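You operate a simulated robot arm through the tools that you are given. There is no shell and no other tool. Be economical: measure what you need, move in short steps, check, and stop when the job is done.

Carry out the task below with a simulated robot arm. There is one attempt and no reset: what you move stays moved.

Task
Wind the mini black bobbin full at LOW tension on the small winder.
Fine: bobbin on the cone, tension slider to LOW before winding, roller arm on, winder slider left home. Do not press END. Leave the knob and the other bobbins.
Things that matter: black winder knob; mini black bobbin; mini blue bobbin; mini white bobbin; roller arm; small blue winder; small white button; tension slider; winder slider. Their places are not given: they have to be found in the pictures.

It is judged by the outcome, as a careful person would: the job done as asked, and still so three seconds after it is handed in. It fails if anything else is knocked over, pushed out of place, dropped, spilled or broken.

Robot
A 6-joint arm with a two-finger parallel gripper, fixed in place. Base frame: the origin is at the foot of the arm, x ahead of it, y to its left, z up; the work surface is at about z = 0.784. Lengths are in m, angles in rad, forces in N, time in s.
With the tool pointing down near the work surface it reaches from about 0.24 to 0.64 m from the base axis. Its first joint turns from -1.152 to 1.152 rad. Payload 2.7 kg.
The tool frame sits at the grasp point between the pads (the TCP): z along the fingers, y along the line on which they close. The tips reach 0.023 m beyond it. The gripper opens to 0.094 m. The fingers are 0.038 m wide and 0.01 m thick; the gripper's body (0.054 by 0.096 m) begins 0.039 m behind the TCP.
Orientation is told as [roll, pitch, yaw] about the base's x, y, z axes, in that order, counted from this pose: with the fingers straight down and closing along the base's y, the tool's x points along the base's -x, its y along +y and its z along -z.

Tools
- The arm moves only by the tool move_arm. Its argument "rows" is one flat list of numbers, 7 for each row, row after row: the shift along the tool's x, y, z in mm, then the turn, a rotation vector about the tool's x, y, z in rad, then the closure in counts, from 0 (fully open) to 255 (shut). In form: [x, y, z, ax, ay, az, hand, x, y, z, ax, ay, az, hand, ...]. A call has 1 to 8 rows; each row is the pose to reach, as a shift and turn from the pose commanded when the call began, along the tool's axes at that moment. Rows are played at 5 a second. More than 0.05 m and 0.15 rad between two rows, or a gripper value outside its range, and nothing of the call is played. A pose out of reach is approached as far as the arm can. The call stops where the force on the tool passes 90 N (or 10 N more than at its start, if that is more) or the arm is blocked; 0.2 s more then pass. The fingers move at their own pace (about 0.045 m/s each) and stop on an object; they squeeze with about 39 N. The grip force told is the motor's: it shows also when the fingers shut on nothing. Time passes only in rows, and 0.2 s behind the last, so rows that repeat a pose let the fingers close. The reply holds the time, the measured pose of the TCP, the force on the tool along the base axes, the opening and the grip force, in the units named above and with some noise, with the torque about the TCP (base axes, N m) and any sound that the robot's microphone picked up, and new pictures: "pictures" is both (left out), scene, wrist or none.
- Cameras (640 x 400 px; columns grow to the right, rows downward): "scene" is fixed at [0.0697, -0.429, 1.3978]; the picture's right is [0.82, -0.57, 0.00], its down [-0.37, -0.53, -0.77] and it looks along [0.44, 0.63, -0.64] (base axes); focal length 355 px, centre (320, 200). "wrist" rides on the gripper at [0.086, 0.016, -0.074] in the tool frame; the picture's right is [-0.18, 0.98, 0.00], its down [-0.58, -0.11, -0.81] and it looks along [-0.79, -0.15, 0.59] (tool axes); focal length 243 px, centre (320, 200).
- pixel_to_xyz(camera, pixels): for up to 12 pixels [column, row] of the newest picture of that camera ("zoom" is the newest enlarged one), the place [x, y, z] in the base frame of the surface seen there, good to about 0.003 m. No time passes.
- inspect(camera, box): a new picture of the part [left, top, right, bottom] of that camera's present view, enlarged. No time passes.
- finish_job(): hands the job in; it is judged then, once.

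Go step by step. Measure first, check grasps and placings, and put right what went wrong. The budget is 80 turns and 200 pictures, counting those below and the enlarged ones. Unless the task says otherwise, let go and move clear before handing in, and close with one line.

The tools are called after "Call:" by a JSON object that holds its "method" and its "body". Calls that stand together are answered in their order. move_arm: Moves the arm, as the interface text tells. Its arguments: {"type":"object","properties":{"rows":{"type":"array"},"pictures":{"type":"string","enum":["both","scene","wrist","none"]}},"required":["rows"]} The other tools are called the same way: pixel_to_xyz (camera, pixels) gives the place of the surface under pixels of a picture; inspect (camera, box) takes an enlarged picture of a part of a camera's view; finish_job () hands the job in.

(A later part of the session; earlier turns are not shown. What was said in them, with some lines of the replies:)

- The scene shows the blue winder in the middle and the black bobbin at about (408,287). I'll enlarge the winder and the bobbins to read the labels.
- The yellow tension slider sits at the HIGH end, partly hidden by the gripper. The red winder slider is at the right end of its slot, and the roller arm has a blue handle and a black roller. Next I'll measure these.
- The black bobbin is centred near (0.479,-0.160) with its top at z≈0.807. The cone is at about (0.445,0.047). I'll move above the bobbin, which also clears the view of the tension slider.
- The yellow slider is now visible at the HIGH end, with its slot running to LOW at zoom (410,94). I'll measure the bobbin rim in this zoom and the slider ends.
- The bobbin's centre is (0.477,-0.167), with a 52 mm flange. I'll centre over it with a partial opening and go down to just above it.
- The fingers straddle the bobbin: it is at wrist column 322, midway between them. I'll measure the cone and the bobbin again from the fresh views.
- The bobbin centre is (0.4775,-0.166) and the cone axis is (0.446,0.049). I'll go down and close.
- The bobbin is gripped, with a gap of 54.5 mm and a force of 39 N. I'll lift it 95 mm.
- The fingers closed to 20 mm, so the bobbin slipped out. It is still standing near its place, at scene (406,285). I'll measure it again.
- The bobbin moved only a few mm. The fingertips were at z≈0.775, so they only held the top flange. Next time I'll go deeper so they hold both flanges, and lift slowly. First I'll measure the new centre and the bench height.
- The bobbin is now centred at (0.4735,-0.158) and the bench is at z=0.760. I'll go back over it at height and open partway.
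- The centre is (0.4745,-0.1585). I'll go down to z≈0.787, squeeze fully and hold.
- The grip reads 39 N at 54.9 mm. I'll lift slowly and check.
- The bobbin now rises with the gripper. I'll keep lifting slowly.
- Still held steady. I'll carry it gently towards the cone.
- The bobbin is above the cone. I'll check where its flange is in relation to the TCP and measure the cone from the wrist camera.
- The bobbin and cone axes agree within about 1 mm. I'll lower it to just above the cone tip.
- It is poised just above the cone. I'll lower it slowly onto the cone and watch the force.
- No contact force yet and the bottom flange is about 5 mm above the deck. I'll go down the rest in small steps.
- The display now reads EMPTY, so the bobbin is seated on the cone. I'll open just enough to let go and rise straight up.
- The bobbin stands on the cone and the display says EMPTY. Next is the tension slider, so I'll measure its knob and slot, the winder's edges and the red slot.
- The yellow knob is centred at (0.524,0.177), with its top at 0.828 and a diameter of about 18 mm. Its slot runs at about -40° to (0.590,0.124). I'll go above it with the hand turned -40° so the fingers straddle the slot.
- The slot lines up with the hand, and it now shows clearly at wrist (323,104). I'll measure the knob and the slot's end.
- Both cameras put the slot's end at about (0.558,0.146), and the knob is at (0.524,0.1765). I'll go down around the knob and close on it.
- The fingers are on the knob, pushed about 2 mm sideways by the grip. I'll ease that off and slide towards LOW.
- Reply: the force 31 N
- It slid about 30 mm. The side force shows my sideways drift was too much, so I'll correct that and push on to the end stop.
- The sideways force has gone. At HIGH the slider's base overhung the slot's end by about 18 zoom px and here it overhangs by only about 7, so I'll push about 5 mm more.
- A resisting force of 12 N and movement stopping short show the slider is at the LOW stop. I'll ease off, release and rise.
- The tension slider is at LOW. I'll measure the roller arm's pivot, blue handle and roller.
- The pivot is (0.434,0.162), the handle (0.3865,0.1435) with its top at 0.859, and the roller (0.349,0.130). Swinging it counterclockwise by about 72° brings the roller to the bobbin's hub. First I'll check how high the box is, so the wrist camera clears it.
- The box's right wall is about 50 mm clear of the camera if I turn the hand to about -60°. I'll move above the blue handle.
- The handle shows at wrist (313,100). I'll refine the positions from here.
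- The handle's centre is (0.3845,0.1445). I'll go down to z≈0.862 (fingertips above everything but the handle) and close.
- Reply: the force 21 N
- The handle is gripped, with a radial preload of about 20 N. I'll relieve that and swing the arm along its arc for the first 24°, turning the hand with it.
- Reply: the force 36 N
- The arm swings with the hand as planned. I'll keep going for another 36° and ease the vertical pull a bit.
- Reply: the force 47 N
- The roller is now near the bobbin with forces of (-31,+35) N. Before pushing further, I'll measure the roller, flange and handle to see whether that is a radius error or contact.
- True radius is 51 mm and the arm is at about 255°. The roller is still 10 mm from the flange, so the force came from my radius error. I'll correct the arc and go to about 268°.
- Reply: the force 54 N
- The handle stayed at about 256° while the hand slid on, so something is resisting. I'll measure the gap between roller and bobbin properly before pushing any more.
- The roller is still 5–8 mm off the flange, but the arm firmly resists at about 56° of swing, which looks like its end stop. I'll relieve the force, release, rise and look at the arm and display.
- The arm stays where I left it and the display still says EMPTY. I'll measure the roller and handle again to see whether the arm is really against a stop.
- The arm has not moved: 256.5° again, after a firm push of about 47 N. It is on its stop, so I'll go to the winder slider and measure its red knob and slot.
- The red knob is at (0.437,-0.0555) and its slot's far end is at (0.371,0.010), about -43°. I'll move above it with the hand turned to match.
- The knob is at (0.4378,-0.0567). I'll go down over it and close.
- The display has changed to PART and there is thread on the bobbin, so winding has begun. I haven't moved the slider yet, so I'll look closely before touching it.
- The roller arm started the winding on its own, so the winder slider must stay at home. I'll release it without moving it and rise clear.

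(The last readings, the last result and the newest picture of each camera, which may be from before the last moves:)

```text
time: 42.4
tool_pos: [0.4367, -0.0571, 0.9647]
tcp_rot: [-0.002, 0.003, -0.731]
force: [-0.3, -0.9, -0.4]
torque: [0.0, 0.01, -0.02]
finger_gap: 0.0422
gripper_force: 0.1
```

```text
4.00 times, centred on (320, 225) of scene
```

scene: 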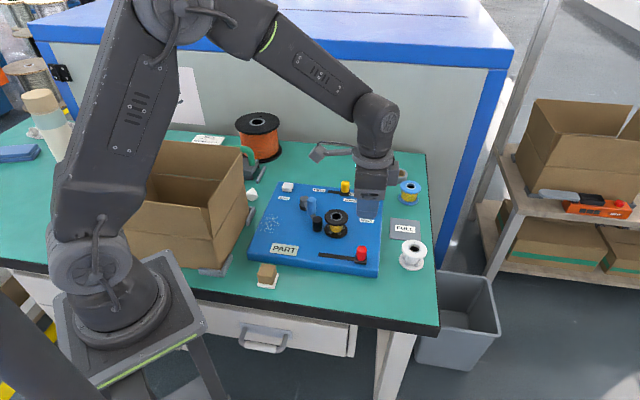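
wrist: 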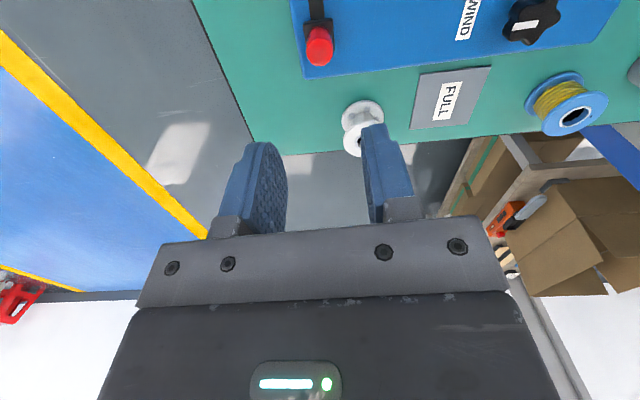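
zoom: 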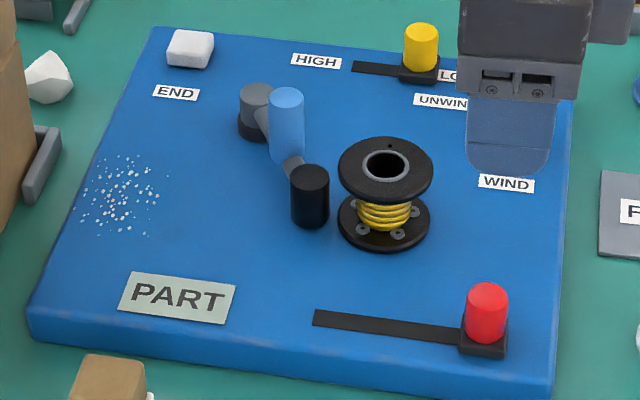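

The slider has not moved (zoom 487,310, same as before) and thread is building up. I'll wait clear of it.

Call:
{"method": "move_arm", "body": {"rows": [0, 0, 0, 0, 0, 0, 140, 0, 0, 0, 0, 0, 0, 140, 0, 0, 0, 0, 0, 0, 140, 0, 0, 0, 0, 0, 0, 140, 0, 0, 0, 0, 0, 0, 140, 0, 0, 0, 0, 0, 0, 140, 0, 0, 0, 0, 0, 0, 140, 0, 0, 0, 0, 0, 0, 140], "pictures": "none"}}

Call:
{"method": "move_arm", "body": {"rows": [0, 0, 0, 0, 0, 0, 140, 0, 0, 0, 0, 0, 0, 140, 0, 0, 0, 0, 0, 0, 140, 0, 0, 0, 0, 0, 0, 140, 0, 0, 0, 0, 0, 0, 140, 0, 0, 0, 0, 0, 0, 140, 0, 0, 0, 0, 0, 0, 140, 0, 0, 0, 0, 0, 0, 140], "pictures": "none"}}

Call:
{"method": "inspect", "body": {"camera": "scene", "box": [240, 175, 400, 275]}}

```text
time: 44.2
tool_pos: [0.4369, -0.0577, 0.9649]
tcp_rot: [-0.001, 0.004, -0.731]
force: [0.4, -0.5, -0.5]
torque: [-0.02, 0.01, 0.01]
finger_gap: 0.0425
gripper_force: 0.0
```

```text
time: 46.0
tool_pos: [0.4365, -0.0561, 0.9657]
tcp_rot: [-0.001, 0.005, -0.732]
force: [-0.1, -0.6, 0.6]
torque: [-0.01, -0.03, -0.02]
finger_gap: 0.0424
gripper_force: 0.1
```

```text
4.00 times, centred on (320, 225) of scene
```

zoom: 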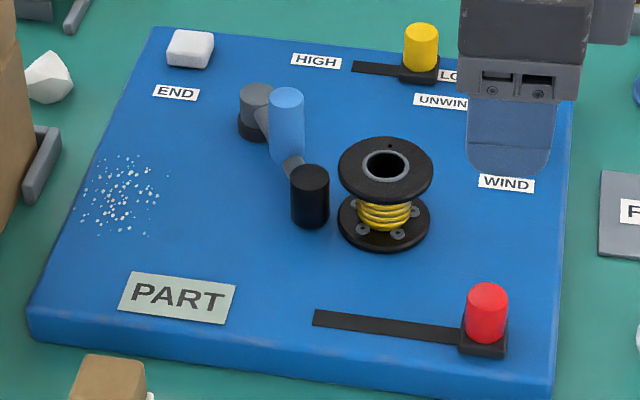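

Still PART. I'll wait longer and compare.

Call:
{"method": "move_arm", "body": {"rows": [0, 0, 0, 0, 0, 0, 140, 0, 0, 0, 0, 0, 0, 140, 0, 0, 0, 0, 0, 0, 140, 0, 0, 0, 0, 0, 0, 140, 0, 0, 0, 0, 0, 0, 140, 0, 0, 0, 0, 0, 0, 140, 0, 0, 0, 0, 0, 0, 140, 0, 0, 0, 0, 0, 0, 140], "pictures": "none"}}

Call:
{"method": "move_arm", "body": {"rows": [0, 0, 0, 0, 0, 0, 140, 0, 0, 0, 0, 0, 0, 140, 0, 0, 0, 0, 0, 0, 140, 0, 0, 0, 0, 0, 0, 140, 0, 0, 0, 0, 0, 0, 140, 0, 0, 0, 0, 0, 0, 140, 0, 0, 0, 0, 0, 0, 140, 0, 0, 0, 0, 0, 0, 140], "pictures": "none"}}

Call:
{"method": "inspect", "body": {"camera": "scene", "box": [240, 175, 400, 275]}}

```text
time: 47.8
tool_pos: [0.4365, -0.0563, 0.9638]
tcp_rot: [-0.002, 0.004, -0.731]
force: [0.1, 0.2, -0.4]
torque: [0.01, -0.01, 0.01]
finger_gap: 0.0425
gripper_force: 0.0
```

```text
time: 49.6
tool_pos: [0.437, -0.0574, 0.9642]
tcp_rot: [-0.002, 0.005, -0.73]
force: [0.6, -0.2, 0.7]
torque: [0.0, 0.0, 0.0]
finger_gap: 0.0424
gripper_force: 0.0
```

```text
4.00 times, centred on (320, 225) of scene
```

zoom: 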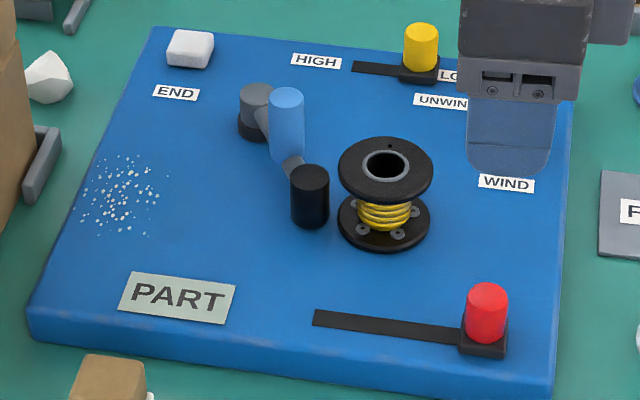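

Nothing visible has changed in 4 s. I'll wait some more before deciding anything.

Call:
{"method": "move_arm", "body": {"rows": [0, 0, 0, 0, 0, 0, 140, 0, 0, 0, 0, 0, 0, 140, 0, 0, 0, 0, 0, 0, 140, 0, 0, 0, 0, 0, 0, 140, 0, 0, 0, 0, 0, 0, 140, 0, 0, 0, 0, 0, 0, 140, 0, 0, 0, 0, 0, 0, 140, 0, 0, 0, 0, 0, 0, 140], "pictures": "none"}}

Call:
{"method": "move_arm", "body": {"rows": [0, 0, 0, 0, 0, 0, 140, 0, 0, 0, 0, 0, 0, 140, 0, 0, 0, 0, 0, 0, 140, 0, 0, 0, 0, 0, 0, 140, 0, 0, 0, 0, 0, 0, 140, 0, 0, 0, 0, 0, 0, 140, 0, 0, 0, 0, 0, 0, 140, 0, 0, 0, 0, 0, 0, 140], "pictures": "none"}}

Call:
{"method": "move_arm", "body": {"rows": [0, 0, 0, 0, 0, 0, 140, 0, 0, 0, 0, 0, 0, 140, 0, 0, 0, 0, 0, 0, 140, 0, 0, 0, 0, 0, 0, 140, 0, 0, 0, 0, 0, 0, 140, 0, 0, 0, 0, 0, 0, 140, 0, 0, 0, 0, 0, 0, 140, 0, 0, 0, 0, 0, 0, 140], "pictures": "none"}}

Call:
{"method": "inspect", "body": {"camera": "scene", "box": [240, 175, 400, 275]}}

```text
time: 51.4
tool_pos: [0.4368, -0.056, 0.9651]
tcp_rot: [-0.001, 0.002, -0.731]
force: [0.6, 0.0, 0.3]
torque: [0.0, 0.02, -0.03]
finger_gap: 0.0423
gripper_force: 0.0
```

```text
time: 53.2
tool_pos: [0.437, -0.0573, 0.9656]
tcp_rot: [-0.002, 0.001, -0.732]
force: [-0.6, 0.2, 0.8]
torque: [-0.01, -0.01, 0.01]
finger_gap: 0.0426
gripper_force: 0.0
```

```text
time: 55.0
tool_pos: [0.4365, -0.0578, 0.9653]
tcp_rot: [-0.002, 0.004, -0.733]
force: [0.0, 1.1, 1.1]
torque: [-0.01, 0.01, -0.04]
finger_gap: 0.0425
gripper_force: 0.0
```

```text
4.00 times, centred on (320, 225) of scene
```

zoom: 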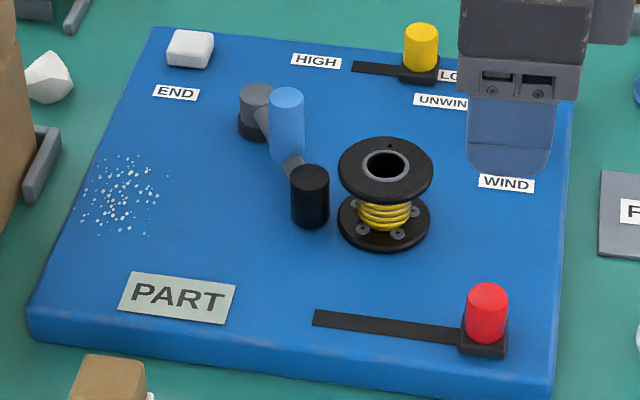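

There's no sound, the bobbin's flange mark at zoom (389,147) hasn't turned, and the display is stuck at PART. I'll allow one more longer wait to rule out slow winding.

Call:
{"method": "move_arm", "body": {"rows": [0, 0, 0, 0, 0, 0, 140, 0, 0, 0, 0, 0, 0, 140, 0, 0, 0, 0, 0, 0, 140, 0, 0, 0, 0, 0, 0, 140, 0, 0, 0, 0, 0, 0, 140, 0, 0, 0, 0, 0, 0, 140, 0, 0, 0, 0, 0, 0, 140, 0, 0, 0, 0, 0, 0, 140], "pictures": "none"}}

Call:
{"method": "move_arm", "body": {"rows": [0, 0, 0, 0, 0, 0, 140, 0, 0, 0, 0, 0, 0, 140, 0, 0, 0, 0, 0, 0, 140, 0, 0, 0, 0, 0, 0, 140, 0, 0, 0, 0, 0, 0, 140, 0, 0, 0, 0, 0, 0, 140, 0, 0, 0, 0, 0, 0, 140, 0, 0, 0, 0, 0, 0, 140], "pictures": "none"}}

Call:
{"method": "move_arm", "body": {"rows": [0, 0, 0, 0, 0, 0, 140, 0, 0, 0, 0, 0, 0, 140, 0, 0, 0, 0, 0, 0, 140, 0, 0, 0, 0, 0, 0, 140, 0, 0, 0, 0, 0, 0, 140, 0, 0, 0, 0, 0, 0, 140, 0, 0, 0, 0, 0, 0, 140, 0, 0, 0, 0, 0, 0, 140], "pictures": "none"}}

Call:
{"method": "move_arm", "body": {"rows": [0, 0, 0, 0, 0, 0, 140, 0, 0, 0, 0, 0, 0, 140, 0, 0, 0, 0, 0, 0, 140, 0, 0, 0, 0, 0, 0, 140, 0, 0, 0, 0, 0, 0, 140, 0, 0, 0, 0, 0, 0, 140, 0, 0, 0, 0, 0, 0, 140, 0, 0, 0, 0, 0, 0, 140], "pictures": "none"}}

Call:
{"method": "inspect", "body": {"camera": "scene", "box": [300, 205, 364, 245]}}

Call:
{"method": "inspect", "body": {"camera": "scene", "box": [260, 235, 388, 285]}}

```text
time: 56.8
tool_pos: [0.4383, -0.0568, 0.9657]
tcp_rot: [0.0, 0.004, -0.731]
force: [0.7, -0.3, 0.0]
torque: [0.0, 0.01, 0.0]
finger_gap: 0.0424
gripper_force: 0.0
```

```text
time: 58.6
tool_pos: [0.4367, -0.0576, 0.9654]
tcp_rot: [-0.003, 0.003, -0.731]
force: [0.1, 0.8, -0.1]
torque: [-0.02, -0.01, -0.01]
finger_gap: 0.0425
gripper_force: 0.0
```

```text
time: 60.4
tool_pos: [0.4374, -0.057, 0.965]
tcp_rot: [-0.003, 0.003, -0.731]
force: [-0.8, -0.1, 0.4]
torque: [-0.01, 0.03, -0.02]
finger_gap: 0.0424
gripper_force: 0.0
```

```text
time: 62.2
tool_pos: [0.4365, -0.0561, 0.9647]
tcp_rot: [-0.002, 0.004, -0.731]
force: [-0.2, 0.1, -0.6]
torque: [-0.02, 0.0, -0.01]
finger_gap: 0.0427
gripper_force: 0.1
```

```text
10.00 times, centred on (332, 225) of scene
```

zoom: 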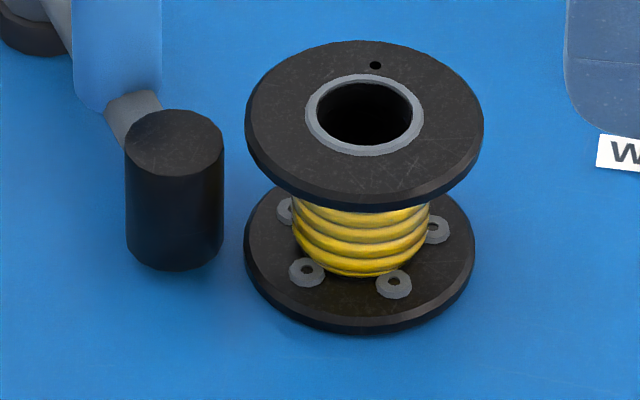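

```text
5.00 times, centred on (324, 260) of scene
```

zoom: 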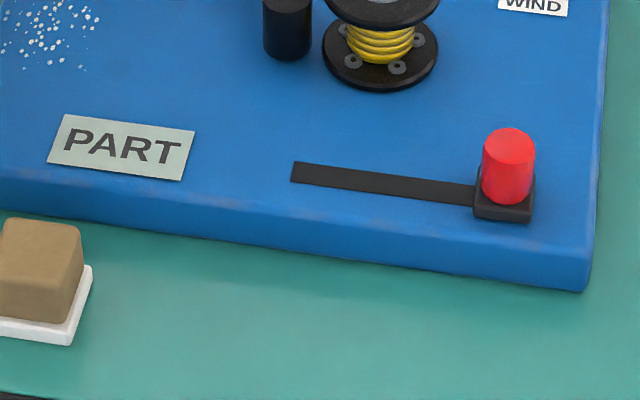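

Twenty seconds of waiting changed nothing. PART appeared at the moment I gripped the slider, so a small shift off home probably ran the winder briefly, which makes the slider the run control. I'll grip it again, move it left in short moves, watch the display and return it home as soon as it reads FULL.

Call:
{"method": "move_arm", "body": {"rows": [0, 0, 40, 0, 0, 0, 140, 0, 0, 85, 0, 0, 0, 140, 0, 0, 125, 0, 0, 0, 140, 0, 0, 140, 0, 0, 0, 140, 0, 0, 140, 0, 0, 0, 225, 0, 0, 140, 0, 0, 0, 225, 0, 0, 140, 0, 0, 0, 225], "pictures": "none"}}

Call:
{"method": "inspect", "body": {"camera": "scene", "box": [240, 175, 400, 275]}}

```text
time: 63.8
tool_pos: [0.4376, -0.0576, 0.8248]
tcp_rot: [-0.001, 0.003, -0.731]
force: [-4.1, -5.6, -4.0]
torque: [-0.02, -0.77, 0.05]
finger_gap: 0.0225
gripper_force: 45.0
```

```text
4.00 times, centred on (320, 225) of scene
```

zoom: 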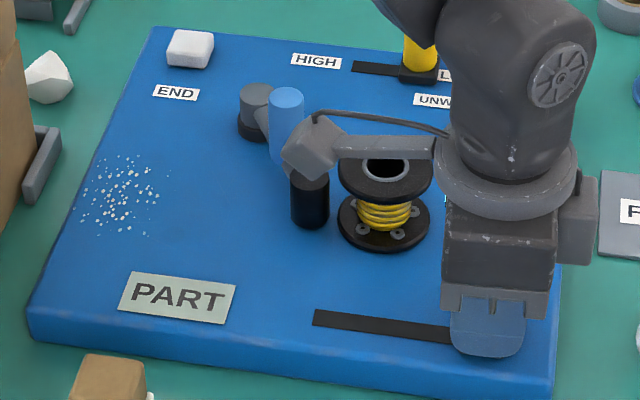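

It is gripped and still reads PART. I'll slide it 15 mm left and look.

Call:
{"method": "move_arm", "body": {"rows": [5, 0, 0, 0, 0, 0, 225, 10, 0.2, 0, 0, 0, 0, 225, 15, 0.3, 0, 0, 0, 0, 225], "pictures": "none"}}

Call:
{"method": "inspect", "body": {"camera": "scene", "box": [240, 175, 400, 275]}}

```text
time: 64.6
tool_pos: [0.4254, -0.0477, 0.8243]
tcp_rot: [0.0, 0.003, -0.731]
force: [5.8, 3.6, -24.4]
torque: [0.31, -0.69, 0.01]
finger_gap: 0.0225
gripper_force: 45.1
```

```text
4.00 times, centred on (320, 225) of scene
```

zoom: 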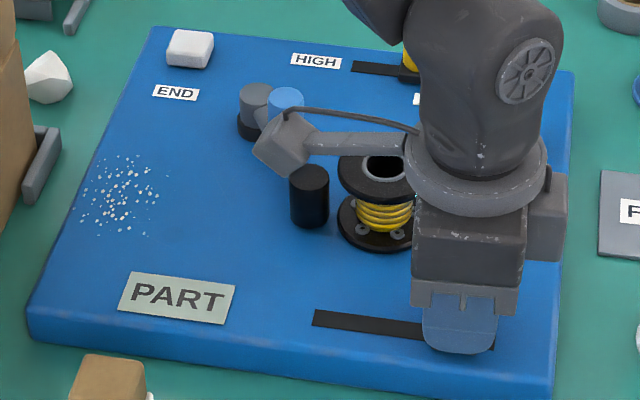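

Still PART at 15 mm. I'll keep sliding to the left.

Call:
{"method": "move_arm", "body": {"rows": [7, 0.2, 0.5, 0, 0, 0, 225, 14, 0.4, 0.5, 0, 0, 0, 225, 21, 0.5, 0.5, 0, 0, 0, 225, 28, 0.7, 0.5, 0, 0, 0, 225, 35, 0.9, 0.5, 0, 0, 0, 225], "pictures": "none"}}

Call:
{"method": "inspect", "body": {"camera": "scene", "box": [240, 175, 400, 275]}}

```text
time: 65.8
tool_pos: [0.4017, -0.0239, 0.8253]
tcp_rot: [0.002, 0.001, -0.732]
force: [6.1, 3.9, -18.8]
torque: [-0.06, -0.98, 0.17]
finger_gap: 0.0227
gripper_force: 45.2
```

```text
4.00 times, centred on (320, 225) of scene
```

zoom: 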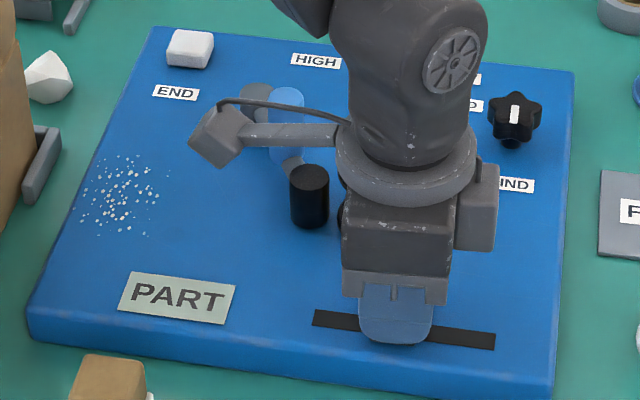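

Still PART at 50 mm. I'll go on to the far end of the slot, gently.

Call:
{"method": "move_arm", "body": {"rows": [8, 0.2, 0, 0, 0, 0, 225, 16, 0.4, 0, 0, 0, 0, 225, 24, 0.6, 0, 0, 0, 0, 225, 31, 0.8, 0, 0, 0, 0, 225, 36, 0.9, 0, 0, 0, 0, 225], "pictures": "none"}}

Call:
{"method": "inspect", "body": {"camera": "scene", "box": [240, 175, 400, 275]}}

```text
time: 67.0
tool_pos: [0.3771, 0.0028, 0.8256]
tcp_rot: [0.002, 0.002, -0.731]
force: [16.1, 14.5, -9.7]
torque: [0.51, 1.2, 0.0]
finger_gap: 0.0227
gripper_force: 45.1
```

```text
4.00 times, centred on (320, 225) of scene
```

zoom: 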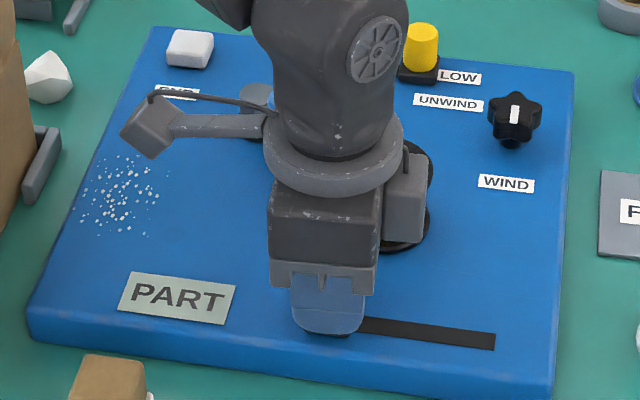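

It's close to the left end, with no change yet. I'll relax the side force, nudge the last few mm and hold there briefly.

Call:
{"method": "move_arm", "body": {"rows": [0, -1.8, 0, 0, 0, 0, 225, 2, -1.8, 0, 0, 0, 0, 225, 4, -1.8, 0, 0, 0, 0, 225, 4, -1.8, 0, 0, 0, 0, 225, 4, -1.8, 0, 0, 0, 0, 225, 4, -1.8, 0, 0, 0, 0, 225], "pictures": "wrist"}}

Call:
{"method": "inspect", "body": {"camera": "scene", "box": [240, 175, 400, 275]}}

```text
time: 68.4
tool_pos: [0.3741, 0.0042, 0.8261]
tcp_rot: [0.003, -0.002, -0.732]
force: [19.9, 17.9, -1.1]
torque: [-0.66, -0.2, 0.16]
finger_gap: 0.0227
gripper_force: 44.9
```

wrist: 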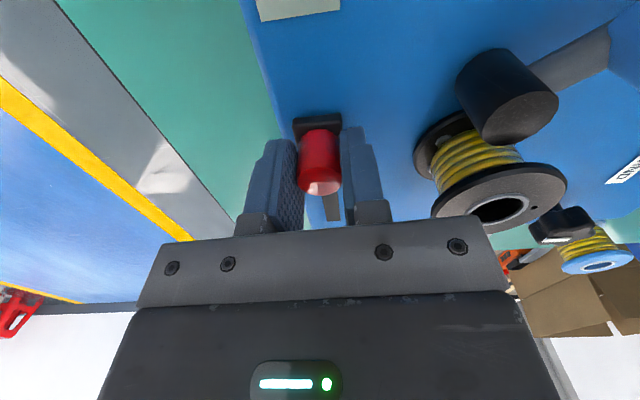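

```text
4.00 times, centred on (320, 225) of scene
```

zoom: 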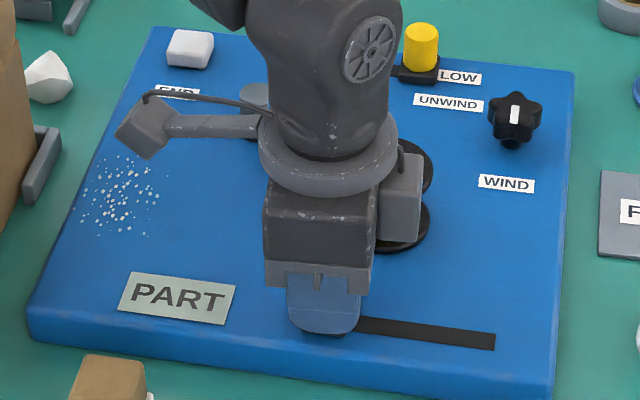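

Still PART at the left end. My sideways correction went the wrong way: the force along the tool's +y grew. I'll correct it, seat the slider fully at the left end, and wait a couple of seconds there.

Call:
{"method": "move_arm", "body": {"rows": [0, 2.4, 0, 0, 0, 0, 225, 3, 2.5, 0, 0, 0, 0, 225, 3, 2.5, 0, 0, 0, 0, 225, 3, 2.5, 0, 0, 0, 0, 225, 3, 2.5, 0, 0, 0, 0, 225, 3, 2.5, 0, 0, 0, 0, 225, 3, 2.5, 0, 0, 0, 0, 225, 3, 2.5, 0, 0, 0, 0, 225], "pictures": "wrist"}}

Call:
{"method": "inspect", "body": {"camera": "scene", "box": [240, 175, 400, 275]}}

```text
time: 70.2
tool_pos: [0.3727, 0.0061, 0.8248]
tcp_rot: [0.001, 0.002, -0.731]
force: [18.5, -26.1, 6.1]
torque: [-0.56, 0.22, 0.09]
finger_gap: 0.0228
gripper_force: 44.8
```

wrist: 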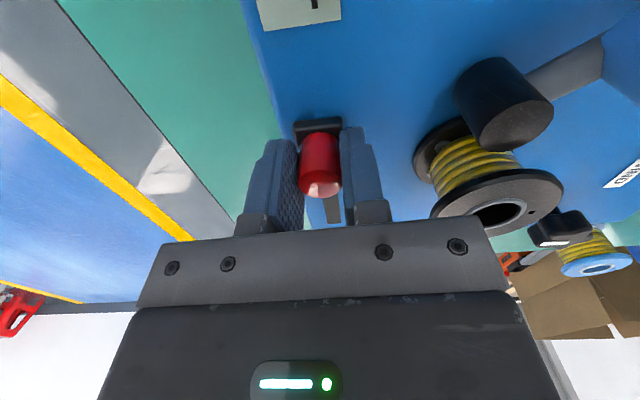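

```text
4.00 times, centred on (320, 225) of scene
```

zoom: 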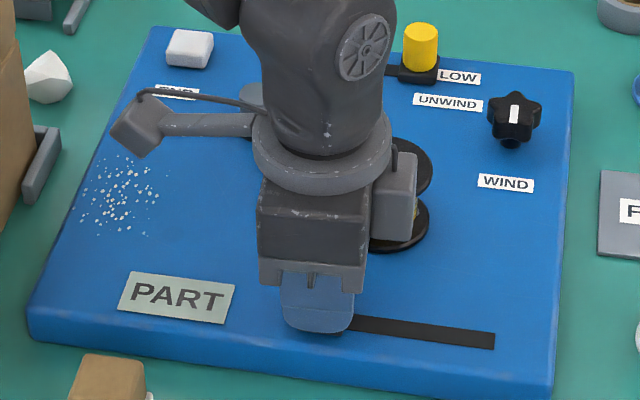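

It's against the left stop and still PART, with no sound. So winding seems to run only with the slider at home, and my first grip probably nudged it off. I'll bring it back to the home stop on the right.

Call:
{"method": "move_arm", "body": {"rows": [-8, -0.3, 0, 0, 0, 0, 225, -21, -0.8, 0, 0, 0, 0, 225, -34, -1.3, 0, 0, 0, 0, 225, -47, -1.7, 0, 0, 0, 0, 225, -60, -2.2, 0, 0, 0, 0, 225, -73, -2.7, 0, 0, 0, 0, 225, -84, -3.1, 0, 0, 0, 0, 225, -91, -3.4, 0, 0, 0, 0, 225], "pictures": "none"}}

Call:
{"method": "inspect", "body": {"camera": "scene", "box": [240, 175, 400, 275]}}

```text
time: 72.0
tool_pos: [0.436, -0.0568, 0.8261]
tcp_rot: [-0.003, 0.002, -0.731]
force: [0.0, 2.2, 16.6]
torque: [-0.18, -1.01, 0.09]
finger_gap: 0.0228
gripper_force: 45.1
```

```text
4.00 times, centred on (320, 225) of scene
```

zoom: 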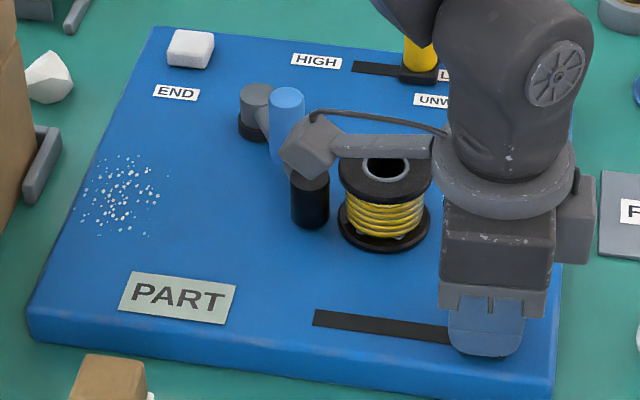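

The thread is clearly thicker now (zoom 345–423 wide). I'll nudge it fully onto the home stop and watch.

Call:
{"method": "move_arm", "body": {"rows": [-1.5, 0, 0, 0, 0, 0, 225, -3, 0, 0, 0, 0, 0, 225, -3, 0, 0, 0, 0, 0, 225, -3, 0, 0, 0, 0, 0, 225, -3, 0, 0, 0, 0, 0, 225], "pictures": "none"}}

Call:
{"method": "inspect", "body": {"camera": "scene", "box": [240, 175, 400, 275]}}

```text
time: 73.2
tool_pos: [0.4376, -0.057, 0.8243]
tcp_rot: [-0.004, 0.006, -0.732]
force: [-15.7, 17.3, 23.0]
torque: [0.68, -0.12, 0.07]
finger_gap: 0.0228
gripper_force: 45.0
```

```text
4.00 times, centred on (320, 225) of scene
```

zoom: 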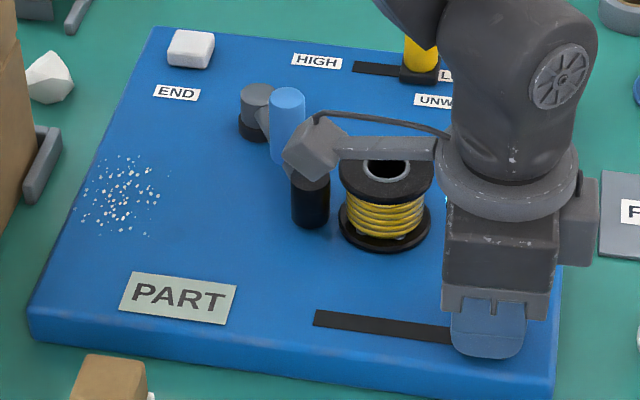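

It's on the home stop, and the thread grew with that full left-and-home stroke. So strokes wind the bobbin, and I'll do another one, checking along the way.

Call:
{"method": "move_arm", "body": {"rows": [8, 0.2, 0, 0, 0, 0, 225, 21, 0.7, 0, 0, 0, 0, 225, 34, 1.2, 0, 0, 0, 0, 225, 47, 1.6, 0, 0, 0, 0, 225, 60, 2.1, 0, 0, 0, 0, 225, 73, 2.6, 0, 0, 0, 0, 225, 86, 3.1, 0, 0, 0, 0, 225, 94, 3.4, 0, 0, 0, 0, 225], "pictures": "none"}}

Call:
{"method": "inspect", "body": {"camera": "scene", "box": [240, 175, 400, 275]}}

```text
time: 75.0
tool_pos: [0.3738, 0.0064, 0.8256]
tcp_rot: [0.001, -0.001, -0.73]
force: [23.0, 20.1, -32.3]
torque: [-0.15, 0.48, 0.12]
finger_gap: 0.0226
gripper_force: 44.9
```

```text
4.00 times, centred on (320, 225) of scene
```

zoom: 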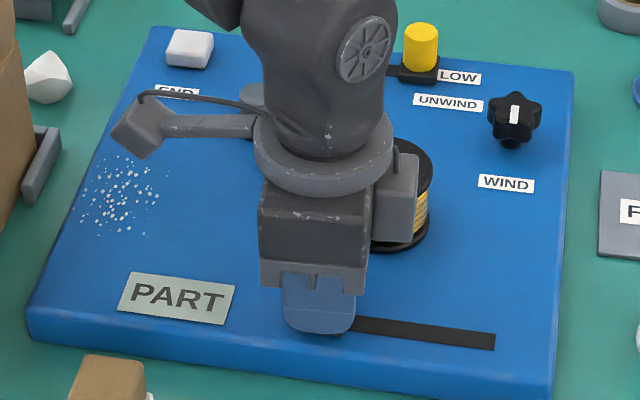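

The thread looks thicker again. I'll return the slider home.

Call:
{"method": "move_arm", "body": {"rows": [-8, 1, 0.7, 0, 0, 0, 225, -21, 0.5, 0.7, 0, 0, 0, 225, -34, -0.3, 0.7, 0, 0, 0, 225, -47, -1, 0.5, 0, 0, 0, 225, -60, -1.8, 0, 0, 0, 0, 225, -73, -2.4, 0, 0, 0, 0, 225, -86, -3, 0, 0, 0, 0, 225, -93.5, -3.4, 0, 0, 0, 0, 225], "pictures": "none"}}

Call:
{"method": "inspect", "body": {"camera": "scene", "box": [240, 175, 400, 275]}}

```text
time: 76.8
tool_pos: [0.4366, -0.0573, 0.8258]
tcp_rot: [-0.004, 0.009, -0.733]
force: [-3.4, 21.8, 13.9]
torque: [0.08, -1.13, 0.01]
finger_gap: 0.0228
gripper_force: 44.9
```

```text
4.00 times, centred on (320, 225) of scene
```

zoom: 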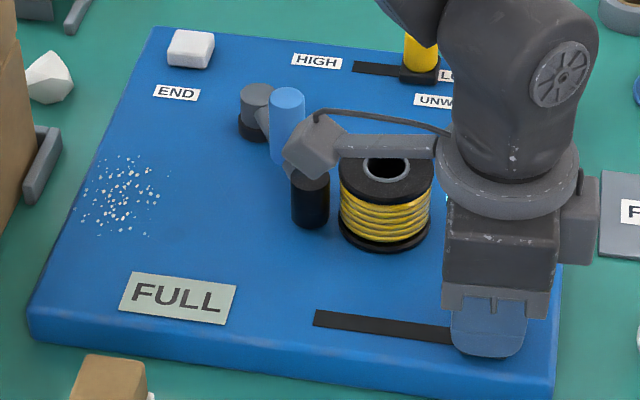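

The display reads FULL. I'll seat the slider on its home stop, relieve the forces, release and rise clear.

Call:
{"method": "move_arm", "body": {"rows": [-1.5, 1, 0, 0, 0, 0, 225, -0.5, 1, 0, 0, 0, 0, 225, -0.5, 1, 0, 0, 0, 0, 140, -0.5, 1, 0, 0, 0, 0, 140, -0.5, 1, 0, 0, 0, 0, 140, -0.5, 1, -30, 0, 0, 0, 140, -0.5, 1, -75, 0, 0, 0, 140, -0.5, 1, -120, 0, 0, 0, 140], "pictures": "none"}}

Call:
{"method": "move_arm", "body": {"rows": [-30, -20, -10, 0, 0, 0, 140, -60, -40, -20, 0, 0, 0, 140, -60, -40, -20, 0, 0, 0, 140]}}

Call:
{"method": "inspect", "body": {"camera": "scene", "box": [240, 175, 400, 275]}}

Call:
{"method": "inspect", "body": {"camera": "scene", "box": [310, 235, 390, 285]}}

```text
time: 78.6
tool_pos: [0.4365, -0.0616, 0.9463]
tcp_rot: [-0.001, 0.003, -0.731]
force: [0.7, 0.4, 0.4]
torque: [0.01, 0.0, -0.03]
finger_gap: 0.0425
gripper_force: 0.0
```

```text
time: 79.4
tool_pos: [0.4558, -0.1316, 0.9639]
tcp_rot: [-0.001, 0.003, -0.731]
force: [-0.6, 0.9, -0.1]
torque: [0.02, 0.01, -0.01]
finger_gap: 0.0423
gripper_force: 0.0
```

scene: 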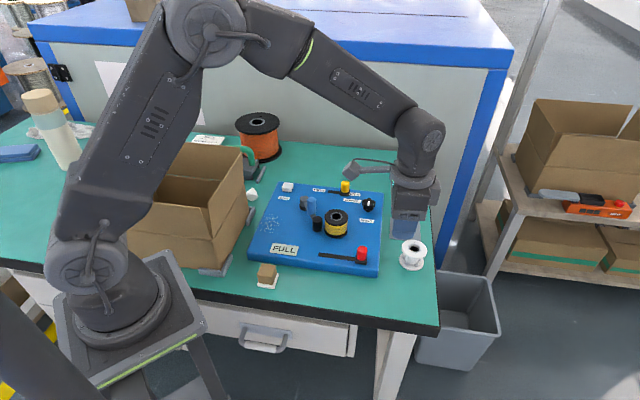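
wrist: 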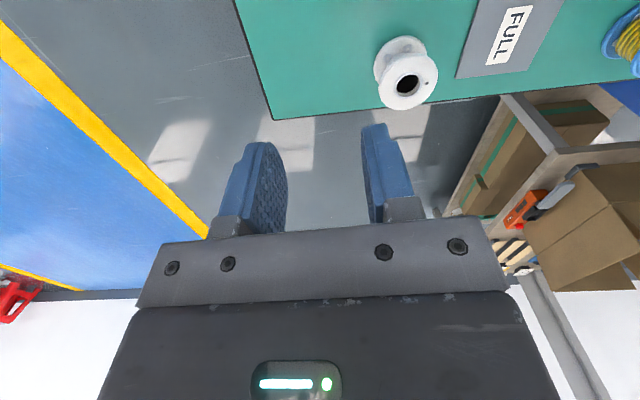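

```text
4.00 times, centred on (320, 225) of scene
```

zoom: 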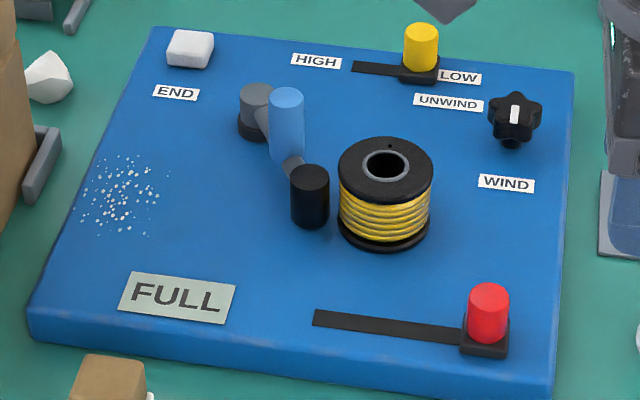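

```text
8.00 times, centred on (350, 260) of scene
```

zoom: 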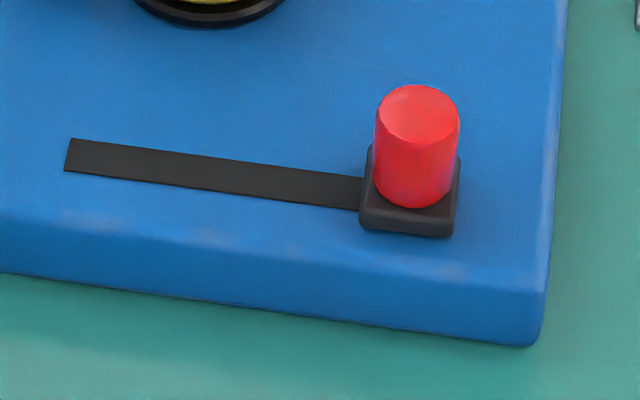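

The display reads FULL, the full bobbin is on the cone with the roller arm on, tension is at LOW, and the winder slider is at the same pixels as at the start. The END button, knob and other bobbins were not touched and the gripper is clear, so I'm handing in.

Call:
{"method": "finish_job", "body": {}}

```text
The job is handed in.
```

The mini black bobbin is wound full at LOW tension and is on the cone, with the roller arm on and the winder slider back home. On the first lift the bobbin slipped from the gripper; it stayed upright and moved about 1 cm.
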